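You operate a simulated robot arm through the tools that you are given. There is no shell and no other tool.

Carry out the task below with a simulated robot arm. There is one attempt and no reset: what you move stays moved.

JOB
Halve the orange tin's sand in the splitter; set out the black scoop pan.
Fine: that pan on the middle of the table; tin back in its place, gate shut again, nothing spilt. Set down upright: what you pick out.

Only the result counts: the job must be done as asked and must still hold three seconds after the hand-in. Knocking over, shifting, dropping, spilling or breaking anything else fails it.

ROBOT AND FRAMES
A 6-joint arm with a two-finger gripper, fixed in place. Base frame: the origin is on the floor under the middle of its stand, x ahead of it, y to its left, z up. Units: mm, rad, N and s.
It reaches about 1572 mm from its shoulder. Its first joint turns from -2.897 to 2.897 rad. Payload 2.45 kg.
The tool frame sits at the grasp point between the pads (the TCP): z along the fingers, y along the line on which they close. The tips reach 20 mm beyond it. The gripper opens to 140 mm; its body begins 168 mm behind the TCP.
Orientation is that of the tool frame in the base frame, as [roll, pitch, yaw] about the fixed x, y, z axes, in that order (R = Rz(yaw) Ry(pitch) Rx(roll)). With the fingers straight down and closing along the base's y, the tool's x points along the base's -x, its y along +y and its z along -z.

CONTROLS
- The arm moves only by the tool move_arm. Its argument "plan" is a list of rows, each an object of numbers (a shift or turn left out is 0, a gripper value left out holds the last): "dx", "dy", "dz": the shift along the tool's x, y, z in units of 150 mm (1.0 is 150 mm); "ax", "ay", "az": the turn, a rotation vector about the tool's x, y, z in units of 120 degrees (1.0 is 120 degrees). In form: [{"dx": .., "dy": .., "dz": .., "ax": .., "ay": .., "az": ..}, ...]. A call has 1 to 20 rows; each row is the pose to reach, as a shift and turn from the pose commanded when the call began, along the tool's axes at that moment. "fingers" is the closure, from 0 (fully open) to 1 (shut), set as the call begins (left out, the last holds). A call with a number of a shift or a turn outside -1 to 1 is refused whole. Each row takes 0.2 s and may step no farther than 50 mm and 0.15 rad from the row before; otherwise, or with a gripper value out of range, the whole call is refused. A pose out of reach is approached as far as the arm can. The call stops where the force on the tool passes 90 N (or 10 N more than at its start, if that is more) or the arm is blocked; 0.2 s more then pass. Each finger travels about 45 mm/s and halts on what it meets, pressing with about 34 N; the grip force reading is that of the motor and also rises with nothing between the fingers. The clock runs only during rows and for 0.2 s after the last one: add rows that repeat a pose to give the fingers time. It gives the time, the measured TCP pose, the force on the tool (base axes), the opening and the grip force at its end, in the units of the frame above (readings bear some noise), with the torque about the TCP (base axes, N m) and any sound that the robot's microphone picked up.
- Cameras (640 x 400 px; columns grow to the right, rows downward): "scene" is fixed at [400.2, 648.9, 1522]; the picture's right is [-0.76, -0.65, 0.00], its down [-0.37, 0.43, -0.82] and it looks along [0.54, -0.62, -0.57] (base axes); focal length 231 px, centre (320, 200). "wrist" rides on the gripper at [78, 11, -209] in the tool frame; the picture's right is [-0.14, 0.99, 0.00], its down [-0.92, -0.13, -0.37] and it looks along [-0.36, -0.05, 0.93] (tool axes); focal length 280 px, centre (320, 200). There is no depth. A picture from a camera that has moved, and an enlarged one, comes with that camera's place and axes in the base frame and with its lens.
- camera(camera): a new picture of that camera. No time passes.
- close_up(camera, box): a new picture of the part [left, top, right, bottom] of that camera's present view, enlarged. No time passes.
- close_job(): hands the job in; it is judged then, once.

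Nothing tells you positions but the pictures and the camera data. Unless the task says otherwise, let go and move clear before handing in.

The tools are called after "Call:" by a JSON object that holds its "fn" and its "kwargs". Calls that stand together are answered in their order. move_arm: Moves the arm, as the interface text tells. Its arguments: {"type":"object","properties":{"plan":{"type":"array"},"fingers":{"type":"number"}},"required":["plan"]} The other tools are called the same way: camera (camera) takes a picture; close_up (camera, box) takes an enlarged picture of a part of a camera's view; close_job () hands the job in.

At the start:

```text
time_s: 0.0
position: [566.4, -4.6, 1410.9]
ee_rot: [3.14, 0.0, -3.139]
wrist_force: [-0.5, -0.3, -0.1]
moment: [-0.04, 0.01, -0.02]
finger_gap: 139.9
grasp_force: 0.1
```

scene: 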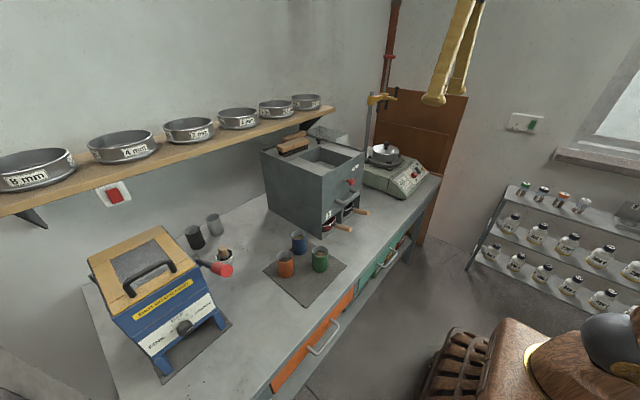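
wrist: 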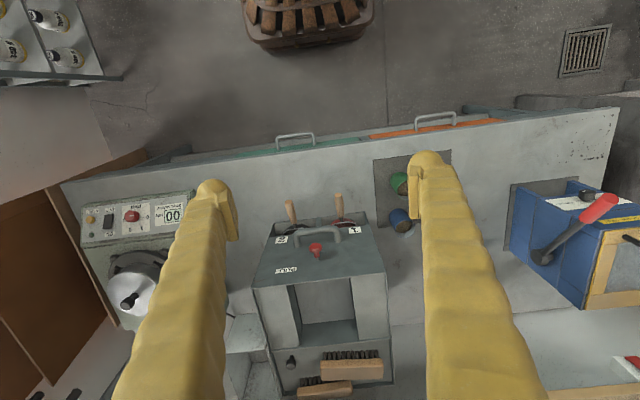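

I see a bench with a jaw crusher at left, three tins on a dark mat in the middle, a riffle splitter with two scoop pans under it, and a balance to the right. I'll look closer before moving anything.

Call:
{"fn": "close_up", "kwargs": {"camera": "scene", "box": [250, 120, 450, 245]}}

Call:
{"fn": "close_up", "kwargs": {"camera": "scene", "box": [160, 190, 360, 315]}}

Call:
{"fn": "close_up", "kwargs": {"camera": "wrist", "box": [230, 170, 422, 290]}}

Call:
{"fn": "close_up", "kwargs": {"camera": "wrist", "box": [230, 280, 422, 400]}}

```text
3.20 times, centred on (350, 182) of scene
camera zoom: at [400.2, 648.9, 1522.0], right [-0.76, -0.65, 0.0], down [-0.37, 0.43, -0.82], along [0.54, -0.62, -0.57], focal length 740 px, centre (224, 256)
```

zoom: 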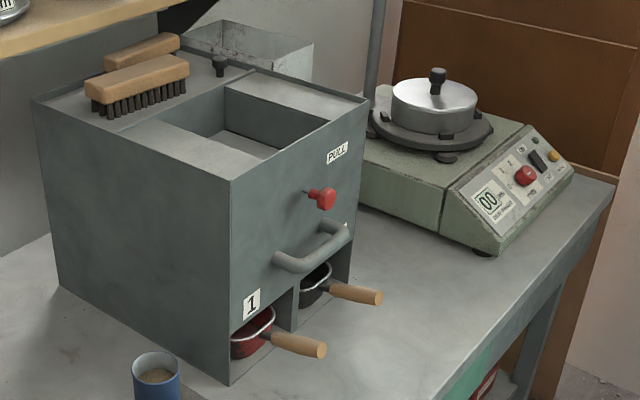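

```text
3.20 times, centred on (260, 252) of scene
camera zoom: at [400.2, 648.9, 1522.0], right [-0.76, -0.65, 0.0], down [-0.37, 0.43, -0.82], along [0.54, -0.62, -0.57], focal length 740 px, centre (512, 32)
```

zoom: 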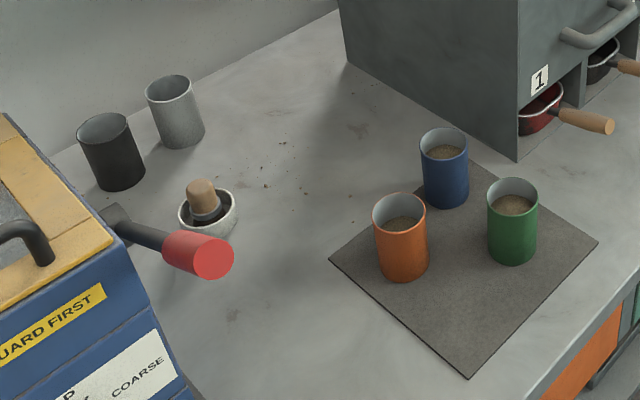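

```text
3.33 times, centred on (326, 230) of wrist
camera zoom: at [487.3, 6.2, 1619.8], right [0.14, 0.99, 0.0], down [0.92, -0.13, 0.37], along [0.37, -0.05, -0.93], focal length 935 px, centre (300, 100)
```

zoom: 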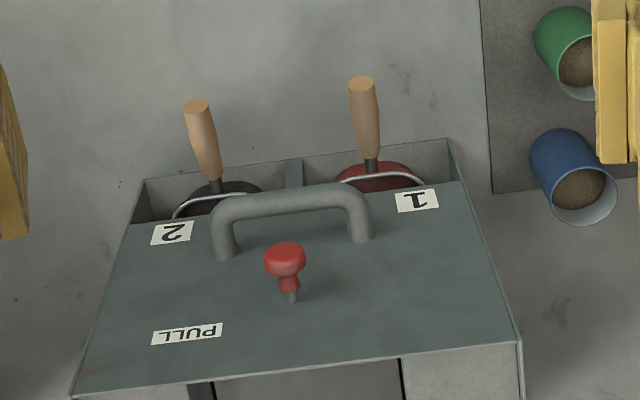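

```text
3.33 times, centred on (326, 340) of wrist
camera zoom: at [487.3, 6.2, 1619.8], right [0.14, 0.99, 0.0], down [0.92, -0.13, 0.37], along [0.37, -0.05, -0.93], focal length 935 px, centre (300, -267)
```

zoom: 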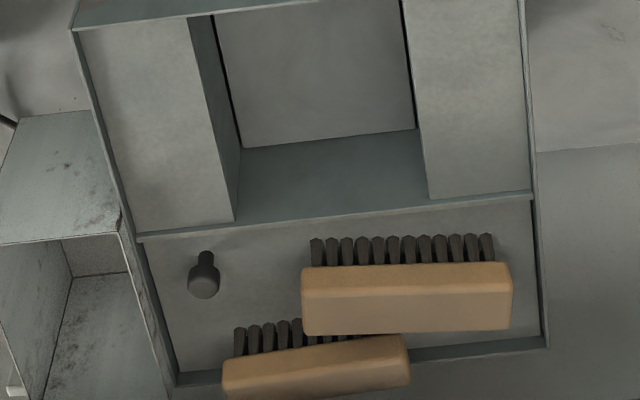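

The bench spans roughly x 650–1375 and y ±820. The splitter stands about x 870–1218, y -197..95, and the orange tin is near (867, 309). Before touching anything I'll look closer at the rest of the room to see whether there is another table.

Call:
{"fn": "close_up", "kwargs": {"camera": "wrist", "box": [0, 0, 240, 150]}}

Call:
{"fn": "close_up", "kwargs": {"camera": "scene", "box": [400, 100, 640, 250]}}

Call:
{"fn": "close_up", "kwargs": {"camera": "scene", "box": [400, 250, 640, 400]}}

Call:
{"fn": "close_up", "kwargs": {"camera": "scene", "box": [60, 200, 260, 325]}}

```text
2.67 times, centred on (120, 75) of wrist
camera zoom: at [487.3, 6.2, 1619.8], right [0.14, 0.99, 0.0], down [0.92, -0.13, 0.37], along [0.37, -0.05, -0.93], focal length 748 px, centre (853, 533)
```

zoom: 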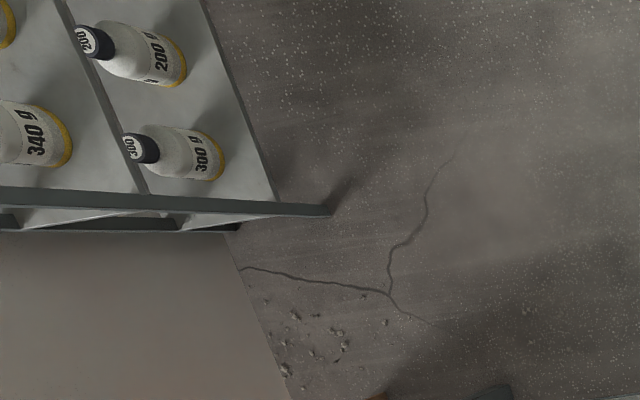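

```text
2.67 times, centred on (520, 175) of scene
camera zoom: at [400.2, 648.9, 1522.0], right [-0.76, -0.65, 0.0], down [-0.37, 0.43, -0.82], along [0.54, -0.62, -0.57], focal length 617 px, centre (-213, 267)
```

zoom: 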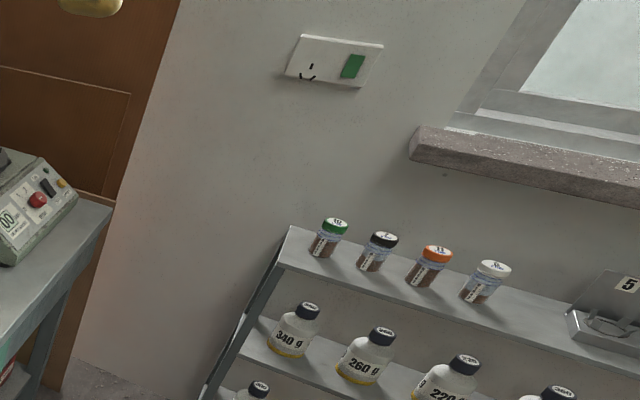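

```text
2.67 times, centred on (520, 325) of scene
camera zoom: at [400.2, 648.9, 1522.0], right [-0.76, -0.65, 0.0], down [-0.37, 0.43, -0.82], along [0.54, -0.62, -0.57], focal length 617 px, centre (-213, -133)
```

zoom: 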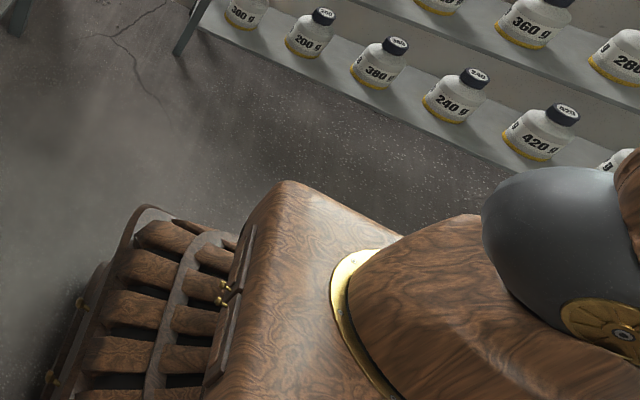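

```text
3.20 times, centred on (160, 262) of scene
camera zoom: at [400.2, 648.9, 1522.0], right [-0.76, -0.65, 0.0], down [-0.37, 0.43, -0.82], along [0.54, -0.62, -0.57], focal length 740 px, centre (832, 0)
```

zoom: 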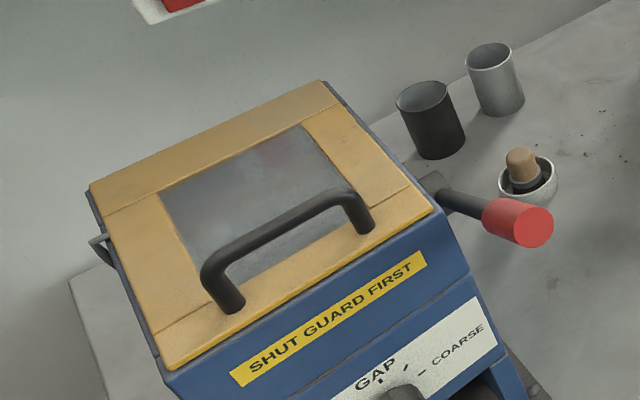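

The picked-up view shows only the bench and a bottle rack so far. I'll turn the gripper in free air to look to the left of the robot for any other table.

Call:
{"fn": "move_arm", "kwargs": {"plan": [{"ax": -0.0625}, {"ax": -0.125}, {"ax": -0.1875}, {"ax": -0.25}, {"ax": -0.3125}, {"ax": -0.375}, {"ax": -0.4375}, {"ax": -0.5}]}}

Call:
{"fn": "camera", "kwargs": {"camera": "wrist"}}

```text
time_s: 1.8
position: [565.8, -5.5, 1411.1]
ee_rot: [2.092, 0.001, -3.141]
wrist_force: [0.1, 0.5, -0.2]
moment: [-0.04, 0.03, 0.0]
finger_gap: 139.9
grasp_force: 0.1
```

```text
taken
camera wrist: at [487.4, -180.3, 1524.6], right [0.14, 0.49, 0.86], down [0.92, -0.38, 0.07], along [0.37, 0.78, -0.51], focal length 280 px, centre (320, 200)
```

wrist: 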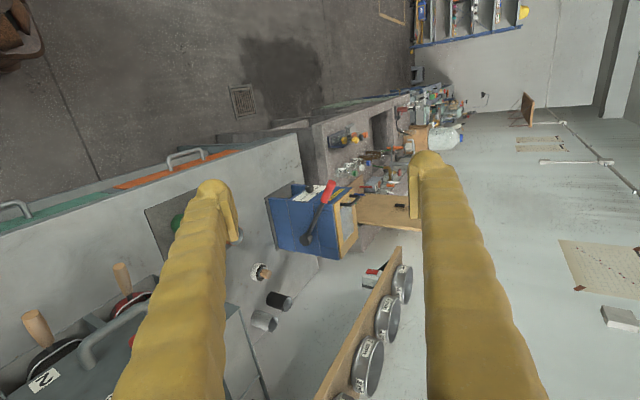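

To the left there is only a second bench far off and shelving. I'll swing the view further around to check behind the robot before settling on which table is meant.

Call:
{"fn": "move_arm", "kwargs": {"plan": [{"ay": 0.0541, "az": -0.03125}, {"ay": 0.1082, "az": -0.0625}, {"ay": 0.1623, "az": -0.09375}, {"ay": 0.2164, "az": -0.125}, {"ay": 0.2705, "az": -0.15625}, {"ay": 0.3246, "az": -0.1875}, {"ay": 0.3787, "az": -0.21875}, {"ay": 0.4328, "az": -0.25}, {"ay": 0.4869, "az": -0.28125}, {"ay": 0.541, "az": -0.3125}]}}

Call:
{"fn": "camera", "kwargs": {"camera": "wrist"}}

Call:
{"fn": "camera", "kwargs": {"camera": "scene"}}

```text
time_s: 4.0
position: [508.3, 38.3, 1185.4]
ee_rot: [2.165, 0.009, -1.845]
wrist_force: [-0.6, 0.5, 0.6]
moment: [0.03, -0.04, 0.01]
finger_gap: 139.8
grasp_force: 0.0
out of reach, approached as far as the arm can: row 2, 3, 4, 5, 6, 7, 8, 9, 10
```

```text
taken
camera wrist: at [647.3, -82.8, 1310.9], right [-0.5, 0.27, 0.82], down [0.61, 0.78, 0.11], along [-0.61, 0.56, -0.56], focal length 280 px, centre (320, 200)
```

wrist: 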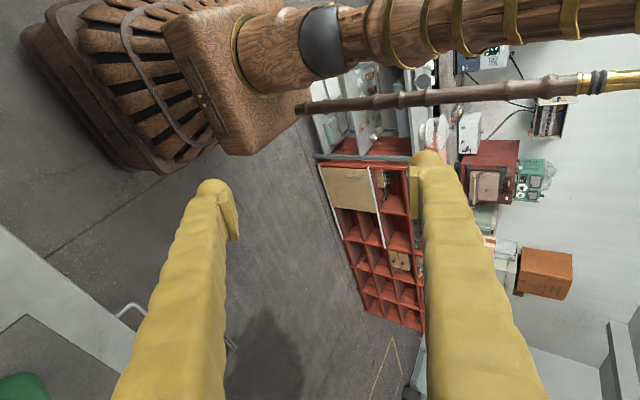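

```text
taken
```

scene: 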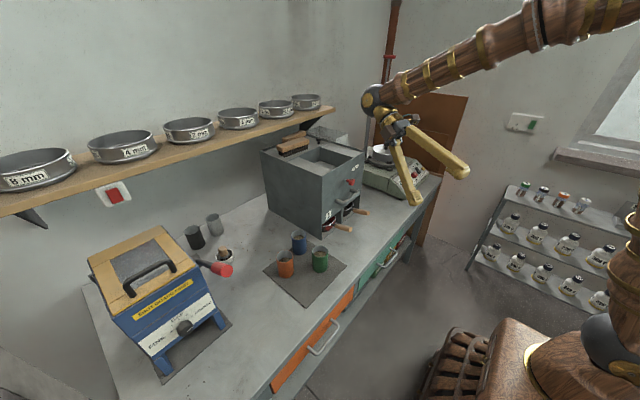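

Behind the robot there are only shelves and racks well out of reach, so "the table" must be the bench. The arm ran short of its pose there, so I'll turn it straight back the way it came.

Call:
{"fn": "move_arm", "kwargs": {"plan": [{"ay": -0.0541, "az": 0.03125}, {"ay": -0.1082, "az": 0.0625}, {"ay": -0.1623, "az": 0.09375}, {"ay": -0.2164, "az": 0.125}, {"ay": -0.2705, "az": 0.15625}, {"ay": -0.3246, "az": 0.1875}, {"ay": -0.3787, "az": 0.21875}, {"ay": -0.4328, "az": 0.25}, {"ay": -0.4869, "az": 0.28125}, {"ay": -0.541, "az": 0.3125}, {"ay": -0.541, "az": 0.3125}]}}

```text
time_s: 6.4
position: [507.8, 40.5, 1186.5]
ee_rot: [2.101, 0.07, 3.123]
wrist_force: [-0.3, 1.0, 0.3]
moment: [-0.03, 0.02, -0.01]
finger_gap: 139.9
grasp_force: 0.0
```

The arm stayed lower than planned but is clear of everything. I'll turn the fingers back to straight down while lifting, to get a good look at the bench.

Call:
{"fn": "move_arm", "kwargs": {"plan": [{"dy": 0.1079, "dz": -0.063, "ax": 0.0625}, {"dy": 0.2158, "dz": -0.126, "ax": 0.125}, {"dy": 0.3237, "dz": -0.189, "ax": 0.1875}, {"dy": 0.4316, "dz": -0.252, "ax": 0.25}, {"dy": 0.5395, "dz": -0.315, "ax": 0.3125}, {"dy": 0.6474, "dz": -0.378, "ax": 0.375}, {"dy": 0.7553, "dz": -0.441, "ax": 0.4375}, {"dy": 0.8632, "dz": -0.504, "ax": 0.4965}]}}

```text
time_s: 8.2
position: [496.7, 39.7, 1336.5]
ee_rot: [-3.141, 0.07, 3.126]
wrist_force: [0.0, 0.1, -0.8]
moment: [0.02, 0.0, 0.02]
finger_gap: 140.2
grasp_force: 0.1
```

Fingers are again nearly straight down at about (497, 40, 1336). I'll true the orientation up and move out toward the splitter, high above everything, to look into the hopper.

Call:
{"fn": "move_arm", "kwargs": {"plan": [{"dx": -0.2445, "dy": -0.07, "dz": -0.0165, "ay": 0.0084, "az": -0.0019}, {"dx": -0.489, "dy": -0.14, "dz": -0.033, "ay": 0.0167, "az": -0.0038}, {"dx": -0.7335, "dy": -0.21, "dz": -0.05, "ay": 0.025, "az": -0.0056}, {"dx": -0.978, "dy": -0.28, "dz": -0.066, "ay": 0.0334, "az": -0.0075}]}}

```text
time_s: 9.2
position: [641.8, -5.3, 1356.3]
ee_rot: [-3.14, 0.0, -3.141]
wrist_force: [-0.7, 0.2, 0.7]
moment: [0.0, -0.11, 0.01]
finger_gap: 139.8
grasp_force: 0.1
```

Call:
{"fn": "move_arm", "kwargs": {"plan": [{"dx": -0.25, "dy": -0.1}, {"dx": -0.5, "dy": -0.2}, {"dx": -0.75, "dy": -0.3}, {"dx": -1.0, "dy": -0.3}]}}

Call:
{"fn": "camera", "kwargs": {"camera": "wrist"}}

```text
time_s: 10.2
position: [792.5, -50.2, 1356.2]
ee_rot: [-3.139, 0.001, 3.141]
wrist_force: [-0.2, 0.0, 0.9]
moment: [-0.01, -0.09, 0.01]
finger_gap: 140.1
grasp_force: 0.1
```

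```text
taken
camera wrist: at [713.5, -38.4, 1566.0], right [0.14, 0.99, 0.0], down [0.92, -0.13, 0.37], along [0.37, -0.05, -0.93], focal length 280 px, centre (320, 200)
```

wrist: 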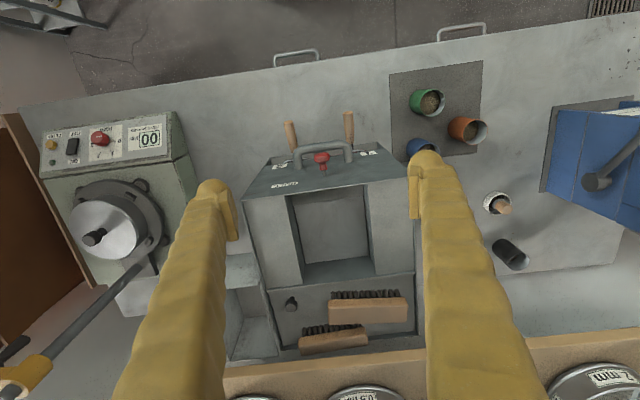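

Now I have a good overhead view of the splitter, with the tins to the right. I'll zoom in on the hopper, the pans and the tins.

Call:
{"fn": "close_up", "kwargs": {"camera": "wrist", "box": [230, 90, 422, 210]}}

Call:
{"fn": "close_up", "kwargs": {"camera": "wrist", "box": [230, 180, 422, 300]}}

Call:
{"fn": "close_up", "kwargs": {"camera": "wrist", "box": [380, 50, 540, 150]}}

Call:
{"fn": "close_up", "kwargs": {"camera": "wrist", "box": [230, 260, 422, 380]}}

```text
3.33 times, centred on (326, 150) of wrist
camera zoom: at [713.5, -38.4, 1566.0], right [0.14, 0.99, 0.0], down [0.92, -0.13, 0.37], along [0.37, -0.05, -0.93], focal length 935 px, centre (300, 367)
```

zoom: 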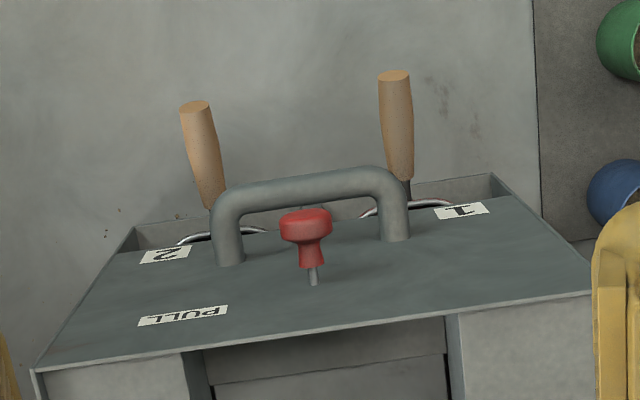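

```text
3.33 times, centred on (326, 240) of wrist
camera zoom: at [713.5, -38.4, 1566.0], right [0.14, 0.99, 0.0], down [0.92, -0.13, 0.37], along [0.37, -0.05, -0.93], focal length 935 px, centre (300, 67)
```

zoom: 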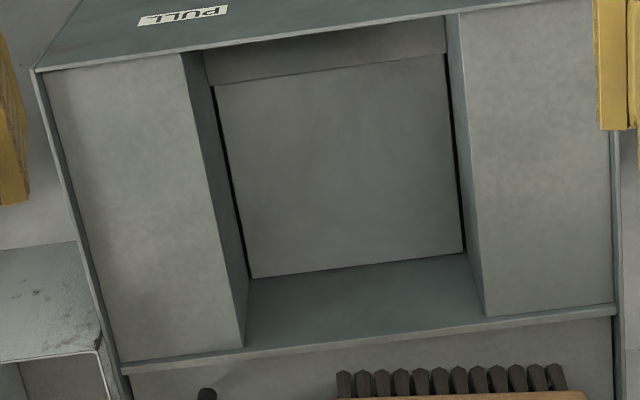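

```text
4.00 times, centred on (460, 100) of wrist
camera zoom: at [713.5, -38.4, 1566.0], right [0.14, 0.99, 0.0], down [0.92, -0.13, 0.37], along [0.37, -0.05, -0.93], focal length 1122 px, centre (-240, 600)
```

zoom: 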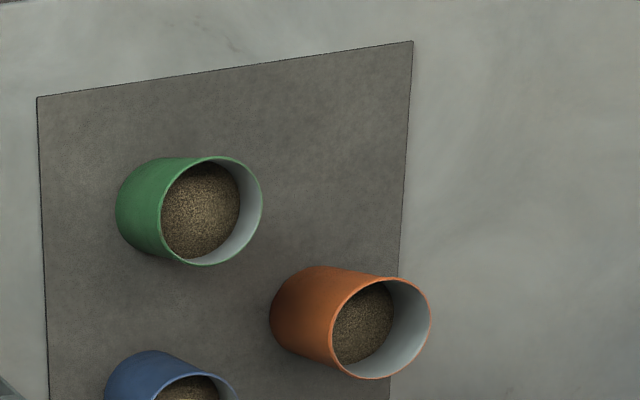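

```text
3.33 times, centred on (326, 320) of wrist
camera zoom: at [713.5, -38.4, 1566.0], right [0.14, 0.99, 0.0], down [0.92, -0.13, 0.37], along [0.37, -0.05, -0.93], focal length 935 px, centre (300, -200)
```

zoom: 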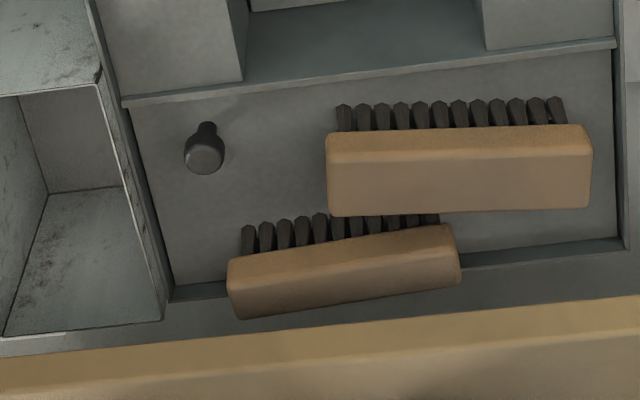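

The hopper mouth is about x 873–1058, y -120..21 at z ≈ 1121, with the gate plate about 80 mm down. The orange tin stands at about (861, 309), with its rim near z 896. Before taking the tin I'll rehearse the pouring turn empty, above the hopper, to be sure the wrist can do it.

Call:
{"fn": "move_arm", "kwargs": {"plan": [{"dx": -0.1225, "dy": 0.017, "dz": 0.055, "ay": -0.0625}, {"dx": -0.245, "dy": 0.033, "dz": 0.11, "ay": -0.125}, {"dx": -0.3675, "dy": 0.05, "dz": 0.165, "ay": -0.1875}, {"dx": -0.49, "dy": 0.067, "dz": 0.22, "ay": -0.25}, {"dx": -0.6125, "dy": 0.083, "dz": 0.275, "ay": -0.3125}, {"dx": -0.735, "dy": 0.1, "dz": 0.33, "ay": -0.375}, {"dx": -0.8575, "dy": 0.117, "dz": 0.385, "ay": -0.4375}, {"dx": -0.98, "dy": 0.133, "dz": 0.44, "ay": -0.5}]}}

Call:
{"fn": "camera", "kwargs": {"camera": "scene"}}

Call:
{"fn": "camera", "kwargs": {"camera": "wrist"}}

```text
time_s: 12.0
position: [939.2, -30.5, 1290.5]
ee_rot: [-3.138, 1.049, -3.138]
wrist_force: [0.1, 0.6, 0.1]
moment: [-0.02, -0.01, 0.0]
finger_gap: 139.9
grasp_force: 0.1
```

```text
taken
```

scene: 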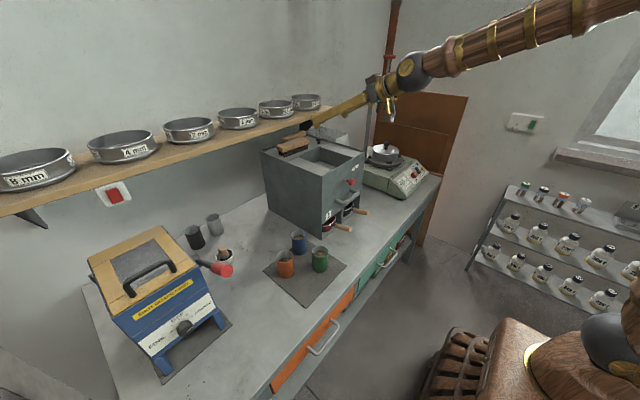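

```text
taken
camera wrist: at [718.0, -18.6, 1327.0], right [0.07, 0.99, 0.12], down [0.14, -0.13, 0.98], along [0.99, -0.05, -0.15], focal length 280 px, centre (320, 200)
```

wrist: 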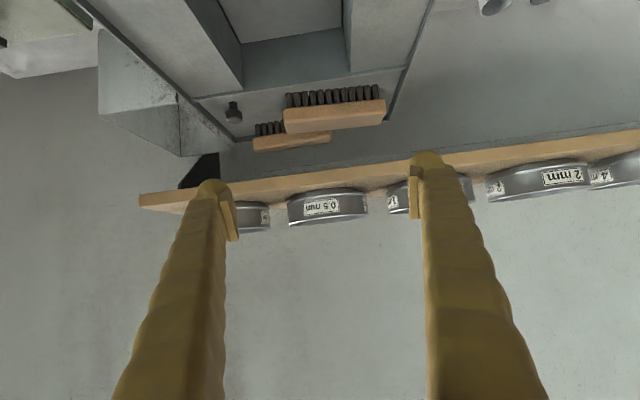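

The tilted pose is reached cleanly with the fingers pointing toward +x. Now I'll rehearse the roll about the forward axis in steps.

Call:
{"fn": "move_arm", "kwargs": {"plan": [{"ax": -0.0339, "az": 0.0586}, {"ax": -0.0678, "az": 0.1172}, {"ax": -0.1016, "az": 0.1759}, {"ax": -0.1355, "az": 0.2345}, {"ax": -0.1694, "az": 0.2931}, {"ax": -0.2033, "az": 0.3518}, {"ax": -0.2371, "az": 0.4104}, {"ax": -0.271, "az": 0.469}]}}

Call:
{"fn": "camera", "kwargs": {"camera": "scene"}}

```text
time_s: 13.8
position: [939.1, -28.5, 1290.6]
ee_rot: [1.799, 0.372, 2.138]
wrist_force: [-0.8, -1.1, 0.1]
moment: [-0.04, 0.01, -0.04]
finger_gap: 140.0
grasp_force: 0.1
```

```text
taken
```

scene: 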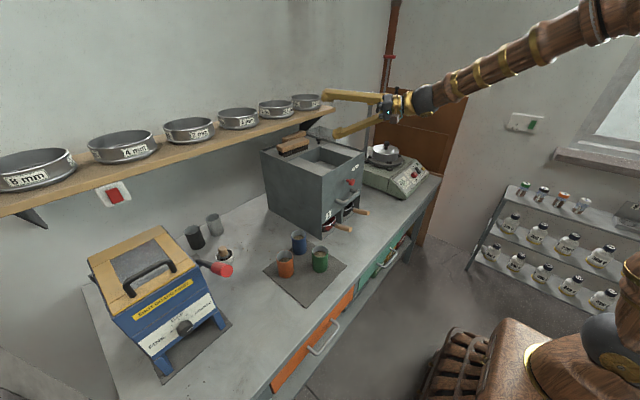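

The first half of the roll works with the TCP held in place. I'll go on to the full pouring angle.

Call:
{"fn": "move_arm", "kwargs": {"plan": [{"ax": -0.0339, "az": 0.0586}, {"ax": -0.0678, "az": 0.1172}, {"ax": -0.1016, "az": 0.1759}, {"ax": -0.1355, "az": 0.2345}, {"ax": -0.1694, "az": 0.2931}, {"ax": -0.2033, "az": 0.3518}, {"ax": -0.2371, "az": 0.4104}, {"ax": -0.271, "az": 0.469}]}}

Call:
{"fn": "camera", "kwargs": {"camera": "scene"}}

```text
time_s: 15.6
position: [939.4, -28.7, 1289.3]
ee_rot: [1.173, -0.592, 2.217]
wrist_force: [-0.4, 0.6, 0.4]
moment: [0.03, 0.01, -0.02]
finger_gap: 140.1
grasp_force: 0.1
```

```text
taken
```

scene: 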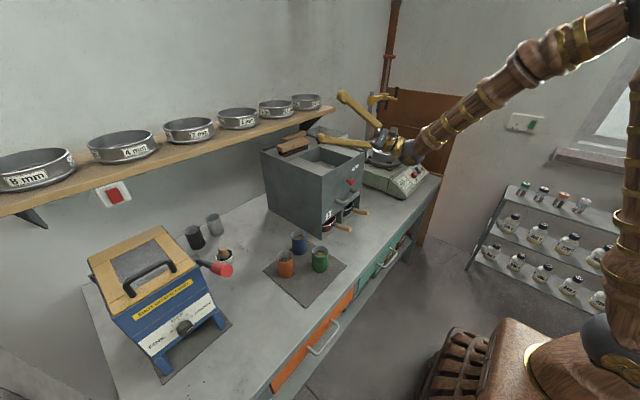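

The full 130° roll is reachable. I'll also check it at the lower, real pouring position (about 30 mm further in and 60 mm lower), still well above the hopper rim.

Call:
{"fn": "move_arm", "kwargs": {"plan": [{"dx": -0.108, "dy": -0.102, "dz": 0.015}, {"dx": -0.215, "dy": -0.204, "dz": 0.03}, {"dx": -0.323, "dy": -0.306, "dz": 0.045}]}}

Call:
{"fn": "close_up", "kwargs": {"camera": "scene", "box": [240, 60, 480, 210]}}

```text
time_s: 16.4
position: [969.2, -29.4, 1229.5]
ee_rot: [1.173, -0.591, 2.217]
wrist_force: [-0.3, -0.2, 0.0]
moment: [0.01, -0.05, 0.02]
finger_gap: 139.9
grasp_force: 0.0
```

```text
2.67 times, centred on (360, 135) of scene
camera zoom: at [400.2, 648.9, 1522.0], right [-0.76, -0.65, 0.0], down [-0.37, 0.43, -0.82], along [0.54, -0.62, -0.57], focal length 617 px, centre (213, 373)
```

zoom: 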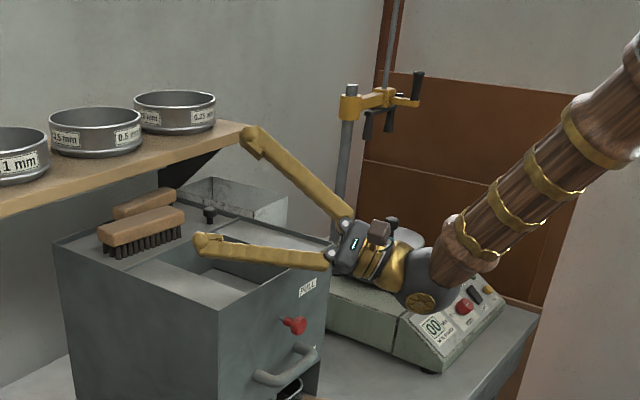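

The pouring pose is fine, with the gripper clear of the hopper and balance. I'll roll back and retreat upward, then head over to the orange tin.

Call:
{"fn": "move_arm", "kwargs": {"plan": [{"dx": 0.0394, "dy": 0.0256, "dz": -0.0254, "ax": 0.0339, "az": -0.0586}, {"dx": 0.0787, "dy": 0.0511, "dz": -0.0507, "ax": 0.0678, "az": -0.1172}, {"dx": 0.1181, "dy": 0.0767, "dz": -0.0761, "ax": 0.1016, "az": -0.1759}, {"dx": 0.1575, "dy": 0.1022, "dz": -0.1015, "ax": 0.1355, "az": -0.2345}, {"dx": 0.1969, "dy": 0.1278, "dz": -0.1269, "ax": 0.1694, "az": -0.2931}, {"dx": 0.2362, "dy": 0.1534, "dz": -0.1522, "ax": 0.2033, "az": -0.3518}, {"dx": 0.2756, "dy": 0.1789, "dz": -0.1776, "ax": 0.2371, "az": -0.4104}, {"dx": 0.315, "dy": 0.2045, "dz": -0.203, "ax": 0.271, "az": -0.469}, {"dx": 0.3544, "dy": 0.2301, "dz": -0.2284, "ax": 0.3049, "az": -0.5276}, {"dx": 0.3937, "dy": 0.2556, "dz": -0.2537, "ax": 0.3388, "az": -0.5862}, {"dx": 0.4331, "dy": 0.2812, "dz": -0.2791, "ax": 0.3726, "az": -0.6449}, {"dx": 0.4725, "dy": 0.3067, "dz": -0.3045, "ax": 0.4065, "az": -0.7035}, {"dx": 0.5119, "dy": 0.3323, "dz": -0.3299, "ax": 0.4404, "az": -0.7621}, {"dx": 0.5512, "dy": 0.3579, "dz": -0.3552, "ax": 0.4743, "az": -0.8208}, {"dx": 0.5906, "dy": 0.3834, "dz": -0.3806, "ax": 0.5081, "az": -0.8794}, {"dx": 0.63, "dy": 0.409, "dz": -0.406, "ax": 0.542, "az": -0.938}]}}

```text
time_s: 19.8
position: [868.9, -28.9, 1310.2]
ee_rot: [3.124, 1.046, 3.121]
wrist_force: [-0.3, -1.6, 0.7]
moment: [0.0, 0.0, 0.05]
finger_gap: 139.8
grasp_force: 0.0
```

Now I'll swing toward the orange tin, turning the fingers 28° so they will come in past the green and blue tins. I'm also closing them partly to about 100 mm.

Call:
{"fn": "move_arm", "kwargs": {"plan": [{"dx": 0.05, "dy": 0.2475, "dz": -0.0865, "ax": 0.0505, "az": 0.0292}, {"dx": 0.1, "dy": 0.495, "dz": -0.173, "ax": 0.1011, "az": 0.0584}, {"dx": 0.15, "dy": 0.7425, "dz": -0.2595, "ax": 0.1516, "az": 0.0875}, {"dx": 0.2, "dy": 0.99, "dz": -0.346, "ax": 0.2021, "az": 0.1167}], "fingers": 0.29}}

```text
time_s: 20.8
position: [808.0, 120.5, 1310.2]
ee_rot: [-3.112, 1.049, 2.685]
wrist_force: [-0.8, 0.1, 0.3]
moment: [0.08, 0.04, 0.0]
finger_gap: 99.2
grasp_force: 0.0
out of reach, approached as far as the arm can: row 1
```

The pose is good. I continue down and over toward the tin.

Call:
{"fn": "move_arm", "kwargs": {"plan": [{"dx": 0.2397, "dy": 0.157, "dz": -0.02, "az": 0.002}, {"dx": 0.4794, "dy": 0.314, "dz": -0.0405, "az": 0.004}, {"dx": 0.719, "dy": 0.471, "dz": -0.061, "az": 0.006}, {"dx": 0.9587, "dy": 0.628, "dz": -0.081, "az": 0.0081}]}}

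Call:
{"fn": "camera", "kwargs": {"camera": "wrist"}}

```text
time_s: 21.8
position: [781.1, 241.4, 1191.5]
ee_rot: [3.114, 1.048, 2.618]
wrist_force: [0.3, -0.3, 0.2]
moment: [-0.02, 0.01, 0.0]
finger_gap: 99.4
grasp_force: 0.0
```

```text
taken
camera wrist: at [592.3, 355.2, 1228.7], right [0.53, 0.84, 0.13], down [0.06, -0.19, 0.98], along [0.84, -0.51, -0.15], focal length 280 px, centre (320, 200)
```

wrist: 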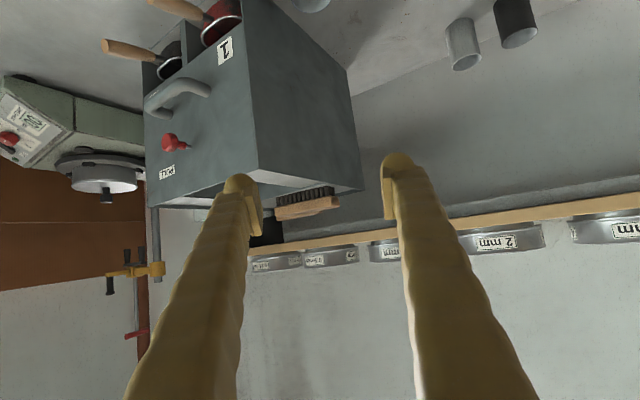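

The fingers are level enough; I'm continuing down toward the pre-grasp point behind the orange tin.

Call:
{"fn": "move_arm", "kwargs": {"plan": [{"dx": 0.2198, "dy": 0.1633, "dz": -0.0473, "az": -0.002}, {"dx": 0.4395, "dy": 0.3265, "dz": -0.0945, "az": -0.004}, {"dx": 0.6593, "dy": 0.4898, "dz": -0.1418, "az": -0.006}, {"dx": 0.879, "dy": 0.653, "dz": -0.189, "az": -0.0081}]}}

Call:
{"fn": "camera", "kwargs": {"camera": "wrist"}}

Call:
{"fn": "camera", "kwargs": {"camera": "scene"}}

```text
time_s: 22.8
position: [748.5, 371.7, 1092.9]
ee_rot: [-3.139, 1.046, 2.656]
wrist_force: [0.6, 1.0, 0.1]
moment: [0.0, 0.02, -0.03]
finger_gap: 99.7
grasp_force: 0.0
```

```text
taken
camera wrist: at [558.4, 483.5, 1129.7], right [0.53, 0.84, 0.12], down [0.07, -0.18, 0.98], along [0.85, -0.51, -0.15], focal length 280 px, centre (320, 200)
```

wrist: 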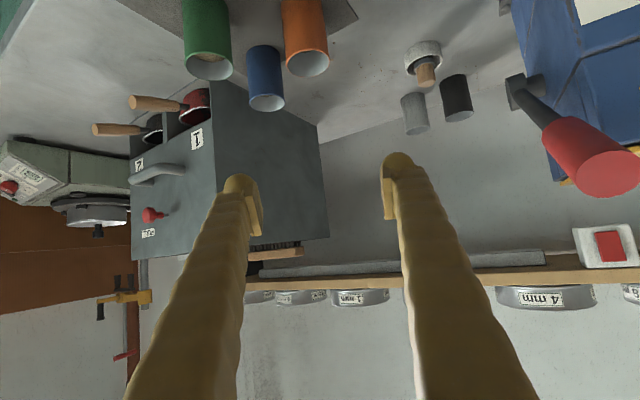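

```text
taken
```

scene: 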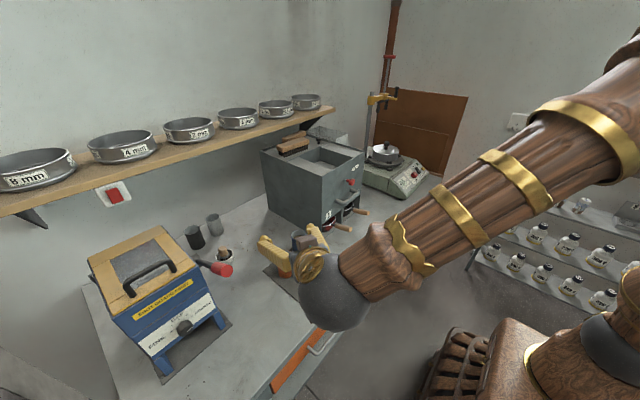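

The orange tin is in view now. The image is upside down because the camera rides below the fingers. I'll zoom in for an accurate position fix.

Call:
{"fn": "close_up", "kwargs": {"camera": "wrist", "box": [160, 0, 352, 120]}}

Call:
{"fn": "close_up", "kwargs": {"camera": "wrist", "box": [220, 140, 440, 280]}}

```text
3.33 times, centred on (256, 60) of wrist
camera zoom: at [558.4, 483.5, 1129.7], right [0.53, 0.84, 0.12], down [0.07, -0.18, 0.98], along [0.85, -0.51, -0.15], focal length 935 px, centre (533, 667)
```

zoom: 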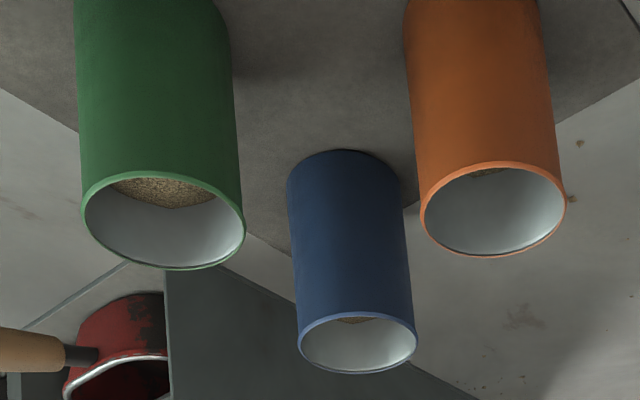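

```text
2.86 times, centred on (330, 210) of wrist
camera zoom: at [558.4, 483.5, 1129.7], right [0.53, 0.84, 0.12], down [0.07, -0.18, 0.98], along [0.85, -0.51, -0.15], focal length 801 px, centre (291, 171)
```

zoom: 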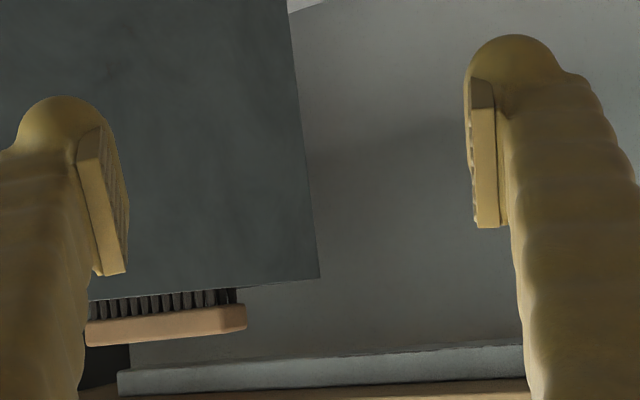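

Triangulating several views puts the orange tin at about (859, 311), with its rim at z ≈ 891 and about 59 mm across. I'm descending to the pre-grasp point 150 mm behind it along the finger line.

Call:
{"fn": "move_arm", "kwargs": {"plan": [{"dx": 0.2375, "dy": -0.0025, "dz": 0.1288}, {"dx": 0.475, "dy": -0.005, "dz": 0.2575}, {"dx": 0.7125, "dy": -0.0075, "dz": 0.3863}, {"dx": 0.95, "dy": -0.01, "dz": 0.515}]}}

Call:
{"fn": "camera", "kwargs": {"camera": "wrist"}}

Call:
{"fn": "camera", "kwargs": {"camera": "scene"}}

```text
time_s: 23.8
position: [744.6, 374.0, 929.4]
ee_rot: [-3.141, 1.046, 2.653]
wrist_force: [0.0, 0.1, -0.2]
moment: [0.01, -0.01, 0.01]
finger_gap: 99.3
grasp_force: 0.1
```

```text
taken
camera wrist: at [555.1, 485.4, 966.8], right [0.53, 0.84, 0.12], down [0.06, -0.18, 0.98], along [0.85, -0.51, -0.15], focal length 280 px, centre (320, 200)
```

wrist: 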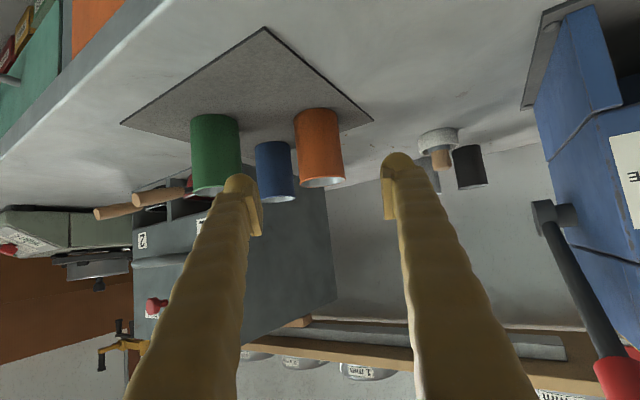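

```text
taken
```

scene: 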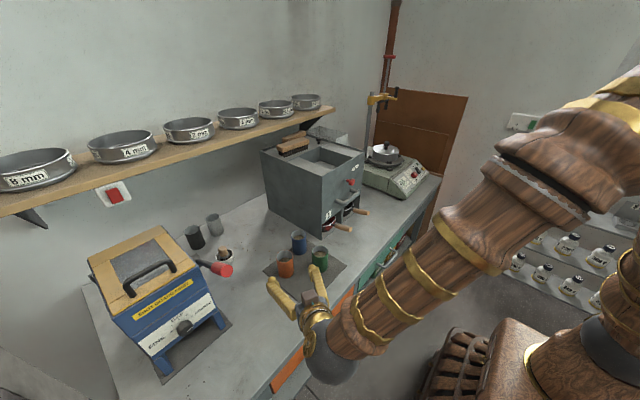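

The tin is centred between the fingers. I'm advancing straight along the finger direction to straddle it.

Call:
{"fn": "move_arm", "kwargs": {"plan": [{"dz": 0.25, "dy": -0.003}, {"dz": 0.5, "dy": -0.005}, {"dz": 0.7, "dy": -0.008}, {"dz": 0.85, "dy": -0.01}, {"dz": 1.0, "dy": -0.01}]}}

Call:
{"fn": "camera", "kwargs": {"camera": "wrist"}}

Call:
{"fn": "close_up", "kwargs": {"camera": "scene", "box": [220, 200, 380, 300]}}

```text
time_s: 25.0
position: [858.4, 309.5, 855.0]
ee_rot: [-3.141, 1.048, 2.655]
wrist_force: [0.9, 0.6, 0.3]
moment: [0.02, 0.01, 0.01]
finger_gap: 99.2
grasp_force: 0.1
```

```text
taken
camera wrist: at [668.4, 422.8, 891.9], right [0.53, 0.84, 0.12], down [0.06, -0.18, 0.98], along [0.85, -0.51, -0.15], focal length 280 px, centre (320, 200)
```

wrist: 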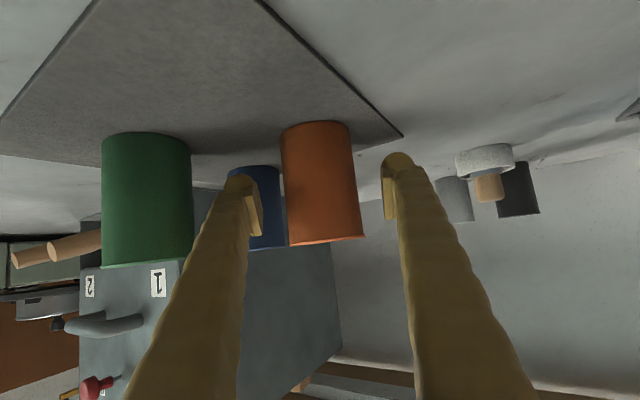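

```text
4.00 times, centred on (300, 250) of scene
camera zoom: at [400.2, 648.9, 1522.0], right [-0.76, -0.65, 0.0], down [-0.37, 0.43, -0.82], along [0.54, -0.62, -0.57], focal length 925 px, centre (400, 0)
```

zoom: 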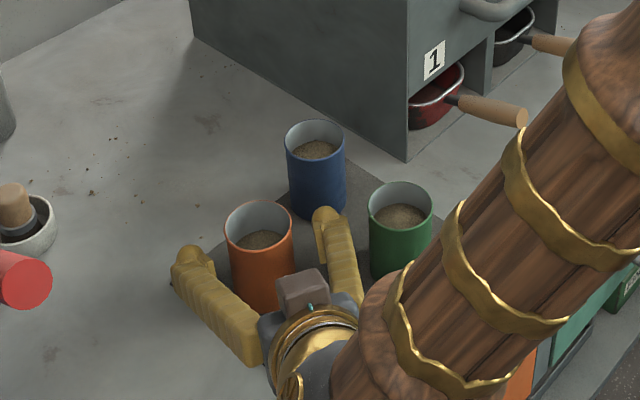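

The tin stands centred between the pads. Closing the fingers on it now.

Call:
{"fn": "move_arm", "kwargs": {"plan": [{"dz": 0}, {"dz": 0}, {"dz": 0}, {"dz": 0}, {"dz": 0}, {"dz": 0}, {"dz": 0}], "fingers": 1.0}}

Call:
{"fn": "camera", "kwargs": {"camera": "wrist"}}

Call:
{"fn": "close_up", "kwargs": {"camera": "scene", "box": [220, 200, 380, 300]}}

```text
time_s: 26.6
position: [858.0, 309.7, 855.5]
ee_rot: [-3.141, 1.047, 2.656]
wrist_force: [1.3, 4.7, 4.3]
moment: [0.34, -0.19, 0.05]
finger_gap: 54.1
grasp_force: 33.8
```

```text
taken
camera wrist: at [668.2, 422.8, 892.0], right [0.53, 0.84, 0.12], down [0.06, -0.18, 0.98], along [0.85, -0.51, -0.15], focal length 280 px, centre (320, 200)
```

wrist: 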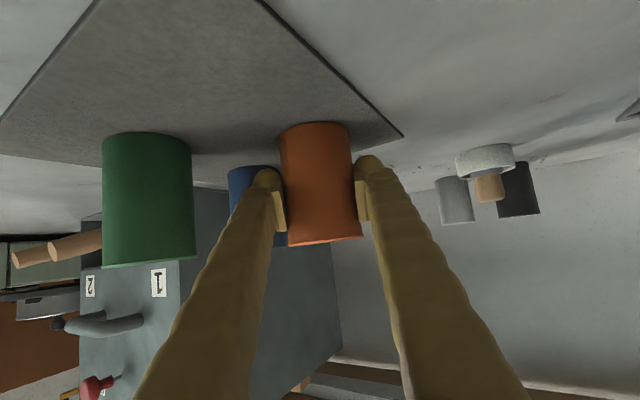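

```text
4.00 times, centred on (300, 250) of scene
camera zoom: at [400.2, 648.9, 1522.0], right [-0.76, -0.65, 0.0], down [-0.37, 0.43, -0.82], along [0.54, -0.62, -0.57], focal length 925 px, centre (400, 0)
```

zoom: 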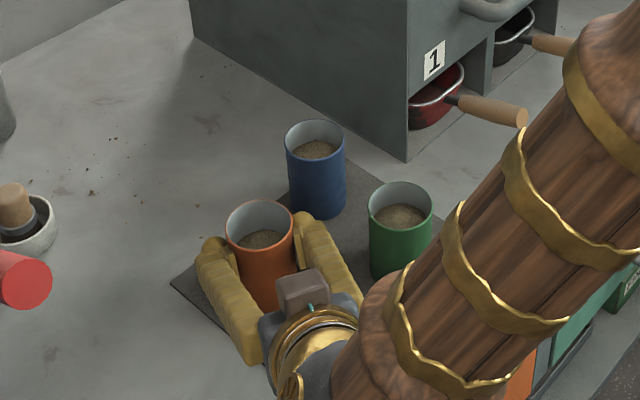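

Firm grip: 54 mm gap, 34 N. I'll lift straight up slowly and check that the tin comes along upright.

Call:
{"fn": "move_arm", "kwargs": {"plan": [{"dx": -0.0577, "dz": -0.0333}, {"dx": -0.144, "dz": -0.0833}, {"dx": -0.289, "dz": -0.1667}, {"dx": -0.433, "dz": -0.25}, {"dx": -0.577, "dz": -0.333}, {"dx": -0.7217, "dz": -0.4167}]}}

Call:
{"fn": "camera", "kwargs": {"camera": "wrist"}}

Call:
{"fn": "close_up", "kwargs": {"camera": "scene", "box": [200, 160, 400, 285]}}

```text
time_s: 28.0
position: [858.6, 311.0, 981.2]
ee_rot: [-3.137, 1.048, 2.656]
wrist_force: [-0.2, -0.1, -3.3]
moment: [0.0, 0.0, 0.03]
finger_gap: 53.6
grasp_force: 34.1
```

```text
taken
camera wrist: at [668.2, 423.6, 1017.4], right [0.53, 0.84, 0.12], down [0.07, -0.18, 0.98], along [0.85, -0.51, -0.15], focal length 280 px, centre (320, 200)
```

wrist: 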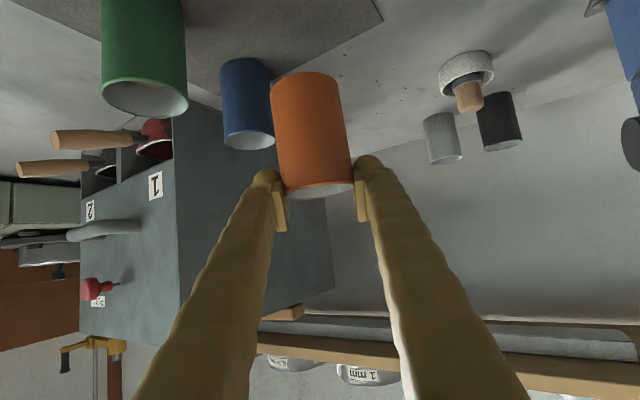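

```text
3.20 times, centred on (300, 222) of scene
camera zoom: at [400.2, 648.9, 1522.0], right [-0.76, -0.65, 0.0], down [-0.37, 0.43, -0.82], along [0.54, -0.62, -0.57], focal length 740 px, centre (384, 128)
```

zoom: 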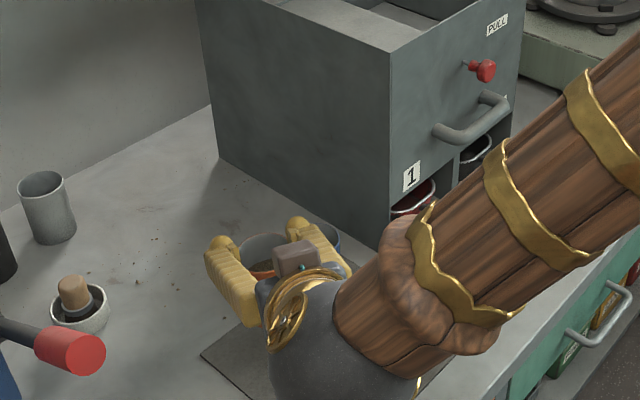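

The tin came up, but the picture shows it sits lower between the pads than when I closed on it. I'll look closely at how it's held before going on.

Call:
{"fn": "close_up", "kwargs": {"camera": "wrist", "box": [224, 50, 416, 250]}}

Call:
{"fn": "close_up", "kwargs": {"camera": "scene", "box": [250, 210, 330, 260]}}

```text
2.00 times, centred on (320, 150) of wrist
camera zoom: at [668.2, 423.6, 1017.4], right [0.53, 0.84, 0.12], down [0.07, -0.18, 0.98], along [0.85, -0.51, -0.15], focal length 561 px, centre (320, 300)
```

zoom: 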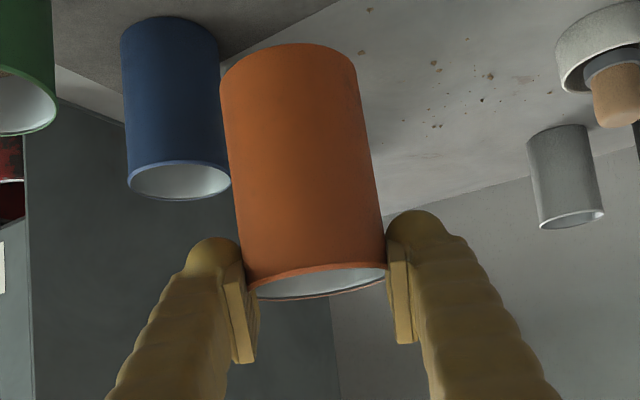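

```text
8.00 times, centred on (290, 235) of scene
camera zoom: at [400.2, 648.9, 1522.0], right [-0.76, -0.65, 0.0], down [-0.37, 0.43, -0.82], along [0.54, -0.62, -0.57], focal length 1850 px, centre (560, -80)
```

zoom: 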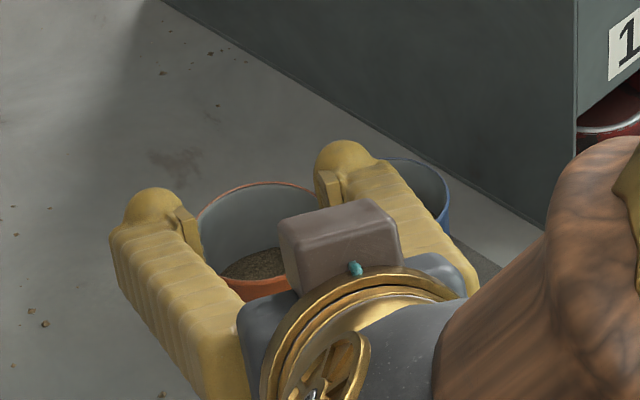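

The tin slid down about 36 mm in the pads, leaving only its rim held. I'll take it straight back down onto its place at once rather than risk it dropping.

Call:
{"fn": "move_arm", "kwargs": {"plan": [{"dx": 0.2, "dz": 0.1155}, {"dx": 0.4, "dz": 0.231}, {"dx": 0.47, "dz": 0.2714}]}}

Call:
{"fn": "close_up", "kwargs": {"camera": "wrist", "box": [224, 50, 416, 250]}}

```text
time_s: 28.8
position: [856.0, 310.5, 899.3]
ee_rot: [-3.139, 1.049, 2.655]
wrist_force: [0.3, -0.6, -3.5]
moment: [-0.03, 0.02, 0.0]
finger_gap: 53.8
grasp_force: 34.2
```

```text
2.00 times, centred on (320, 150) of wrist
camera zoom: at [667.6, 423.0, 936.0], right [0.53, 0.84, 0.12], down [0.07, -0.18, 0.98], along [0.85, -0.51, -0.15], focal length 561 px, centre (320, 300)
```

zoom: 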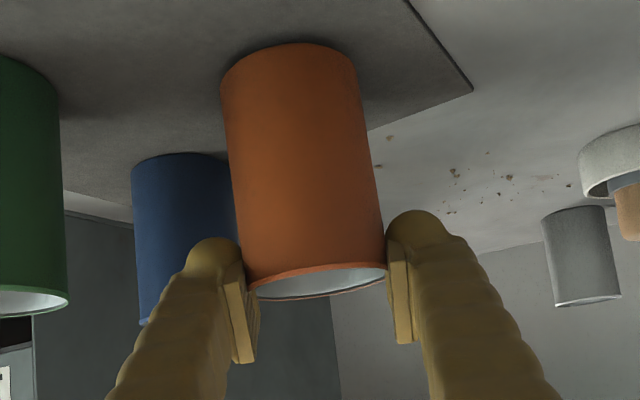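

The tin is not creeping any more; it moved with the fingers on the way down. I'll lower the last few millimetres gently so it stands on the mat again.

Call:
{"fn": "move_arm", "kwargs": {"plan": [{"dx": 0.0173, "dz": 0.01}, {"dx": 0.0346, "dz": 0.02}, {"dx": 0.0462, "dz": 0.0267}, {"dx": 0.052, "dz": 0.03}]}}

Call:
{"fn": "close_up", "kwargs": {"camera": "wrist", "box": [224, 50, 416, 250]}}

```text
time_s: 29.8
position: [857.4, 310.7, 892.1]
ee_rot: [-3.141, 1.049, 2.653]
wrist_force: [-8.3, -5.0, 27.4]
moment: [-0.25, 0.03, -0.01]
finger_gap: 53.0
grasp_force: 33.8
```

```text
2.00 times, centred on (320, 150) of wrist
camera zoom: at [667.8, 422.9, 928.0], right [0.53, 0.84, 0.12], down [0.06, -0.18, 0.98], along [0.85, -0.51, -0.15], focal length 561 px, centre (320, 300)
```

zoom: 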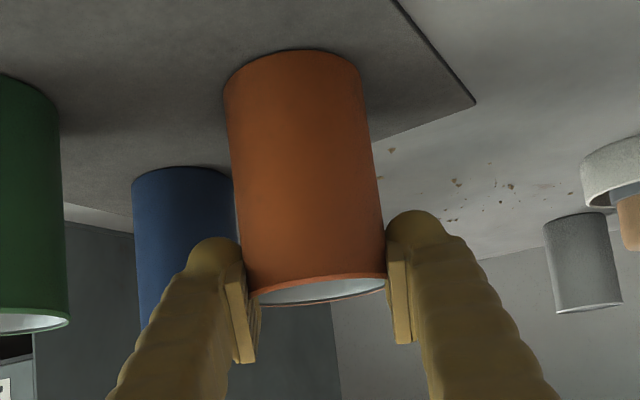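

The tin rests on the mat again, and the pads are gripping well (about 27 N of push without much slip). I'll relieve the push, then open to regrasp lower on its body.

Call:
{"fn": "move_arm", "kwargs": {"plan": [{"dx": -0.0115, "dz": -0.0067}, {"dx": -0.0115, "dz": -0.0067}]}}

Call:
{"fn": "move_arm", "kwargs": {"plan": [{"dz": 0}, {"dz": 0}, {"dz": 0}, {"dz": 0}], "fingers": 0.36}}

Call:
{"fn": "camera", "kwargs": {"camera": "wrist"}}

```text
time_s: 30.4
position: [857.0, 310.3, 891.7]
ee_rot: [-3.138, 1.045, 2.658]
wrist_force: [4.1, -1.7, 3.1]
moment: [-0.19, -0.46, -0.05]
finger_gap: 52.5
grasp_force: 33.6
```

```text
time_s: 31.4
position: [857.7, 310.0, 892.3]
ee_rot: [-3.139, 1.049, 2.653]
wrist_force: [-0.9, 0.4, -1.0]
moment: [0.0, -0.05, 0.01]
finger_gap: 89.5
grasp_force: 0.1
```

```text
taken
camera wrist: at [667.6, 422.9, 929.0], right [0.53, 0.84, 0.12], down [0.07, -0.18, 0.98], along [0.85, -0.51, -0.15], focal length 280 px, centre (320, 200)
```

wrist: 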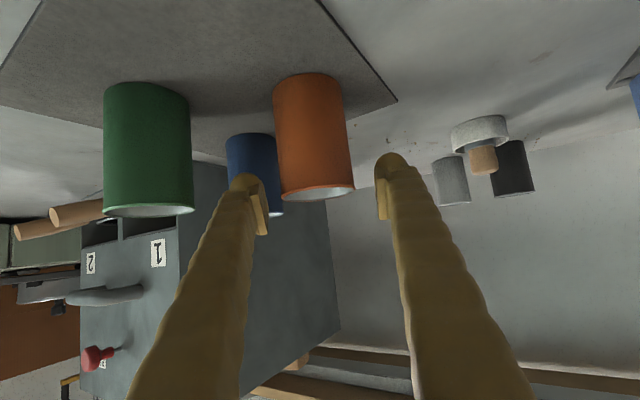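

The tin stands squarely on the mat. I'll go 44 mm lower so the pads take it around mid-height, then close again and give the grip time to settle.

Call:
{"fn": "move_arm", "kwargs": {"plan": [{"dx": 0.127, "dz": 0.0733}, {"dx": 0.254, "dz": 0.1467}]}}

Call:
{"fn": "move_arm", "kwargs": {"plan": [{"dz": 0}, {"dz": 0}, {"dz": 0}, {"dz": 0}, {"dz": 0}, {"dz": 0}, {"dz": 0}, {"dz": 0}], "fingers": 1.0}}

Call:
{"fn": "camera", "kwargs": {"camera": "wrist"}}

```text
time_s: 32.0
position: [857.0, 309.6, 847.3]
ee_rot: [-3.138, 1.047, 2.655]
wrist_force: [-0.4, 0.7, -0.8]
moment: [0.01, 0.01, -0.03]
finger_gap: 89.7
grasp_force: 0.0
```

```text
time_s: 33.8
position: [857.2, 309.1, 848.5]
ee_rot: [-3.14, 1.048, 2.654]
wrist_force: [-0.4, -0.6, 2.8]
moment: [0.06, -0.01, -0.01]
finger_gap: 54.4
grasp_force: 33.5
```

```text
taken
camera wrist: at [667.6, 422.7, 884.9], right [0.53, 0.84, 0.12], down [0.07, -0.18, 0.98], along [0.85, -0.51, -0.15], focal length 280 px, centre (320, 200)
```

wrist: 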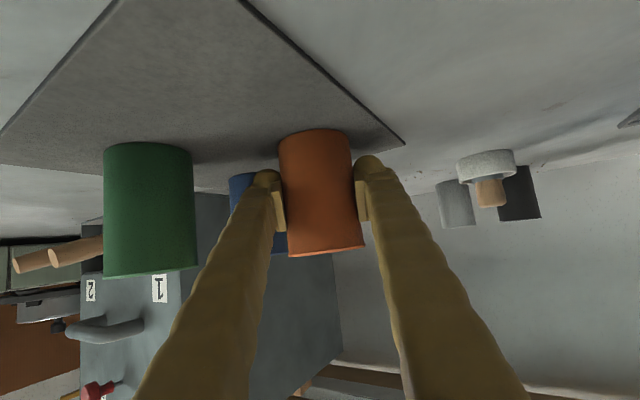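

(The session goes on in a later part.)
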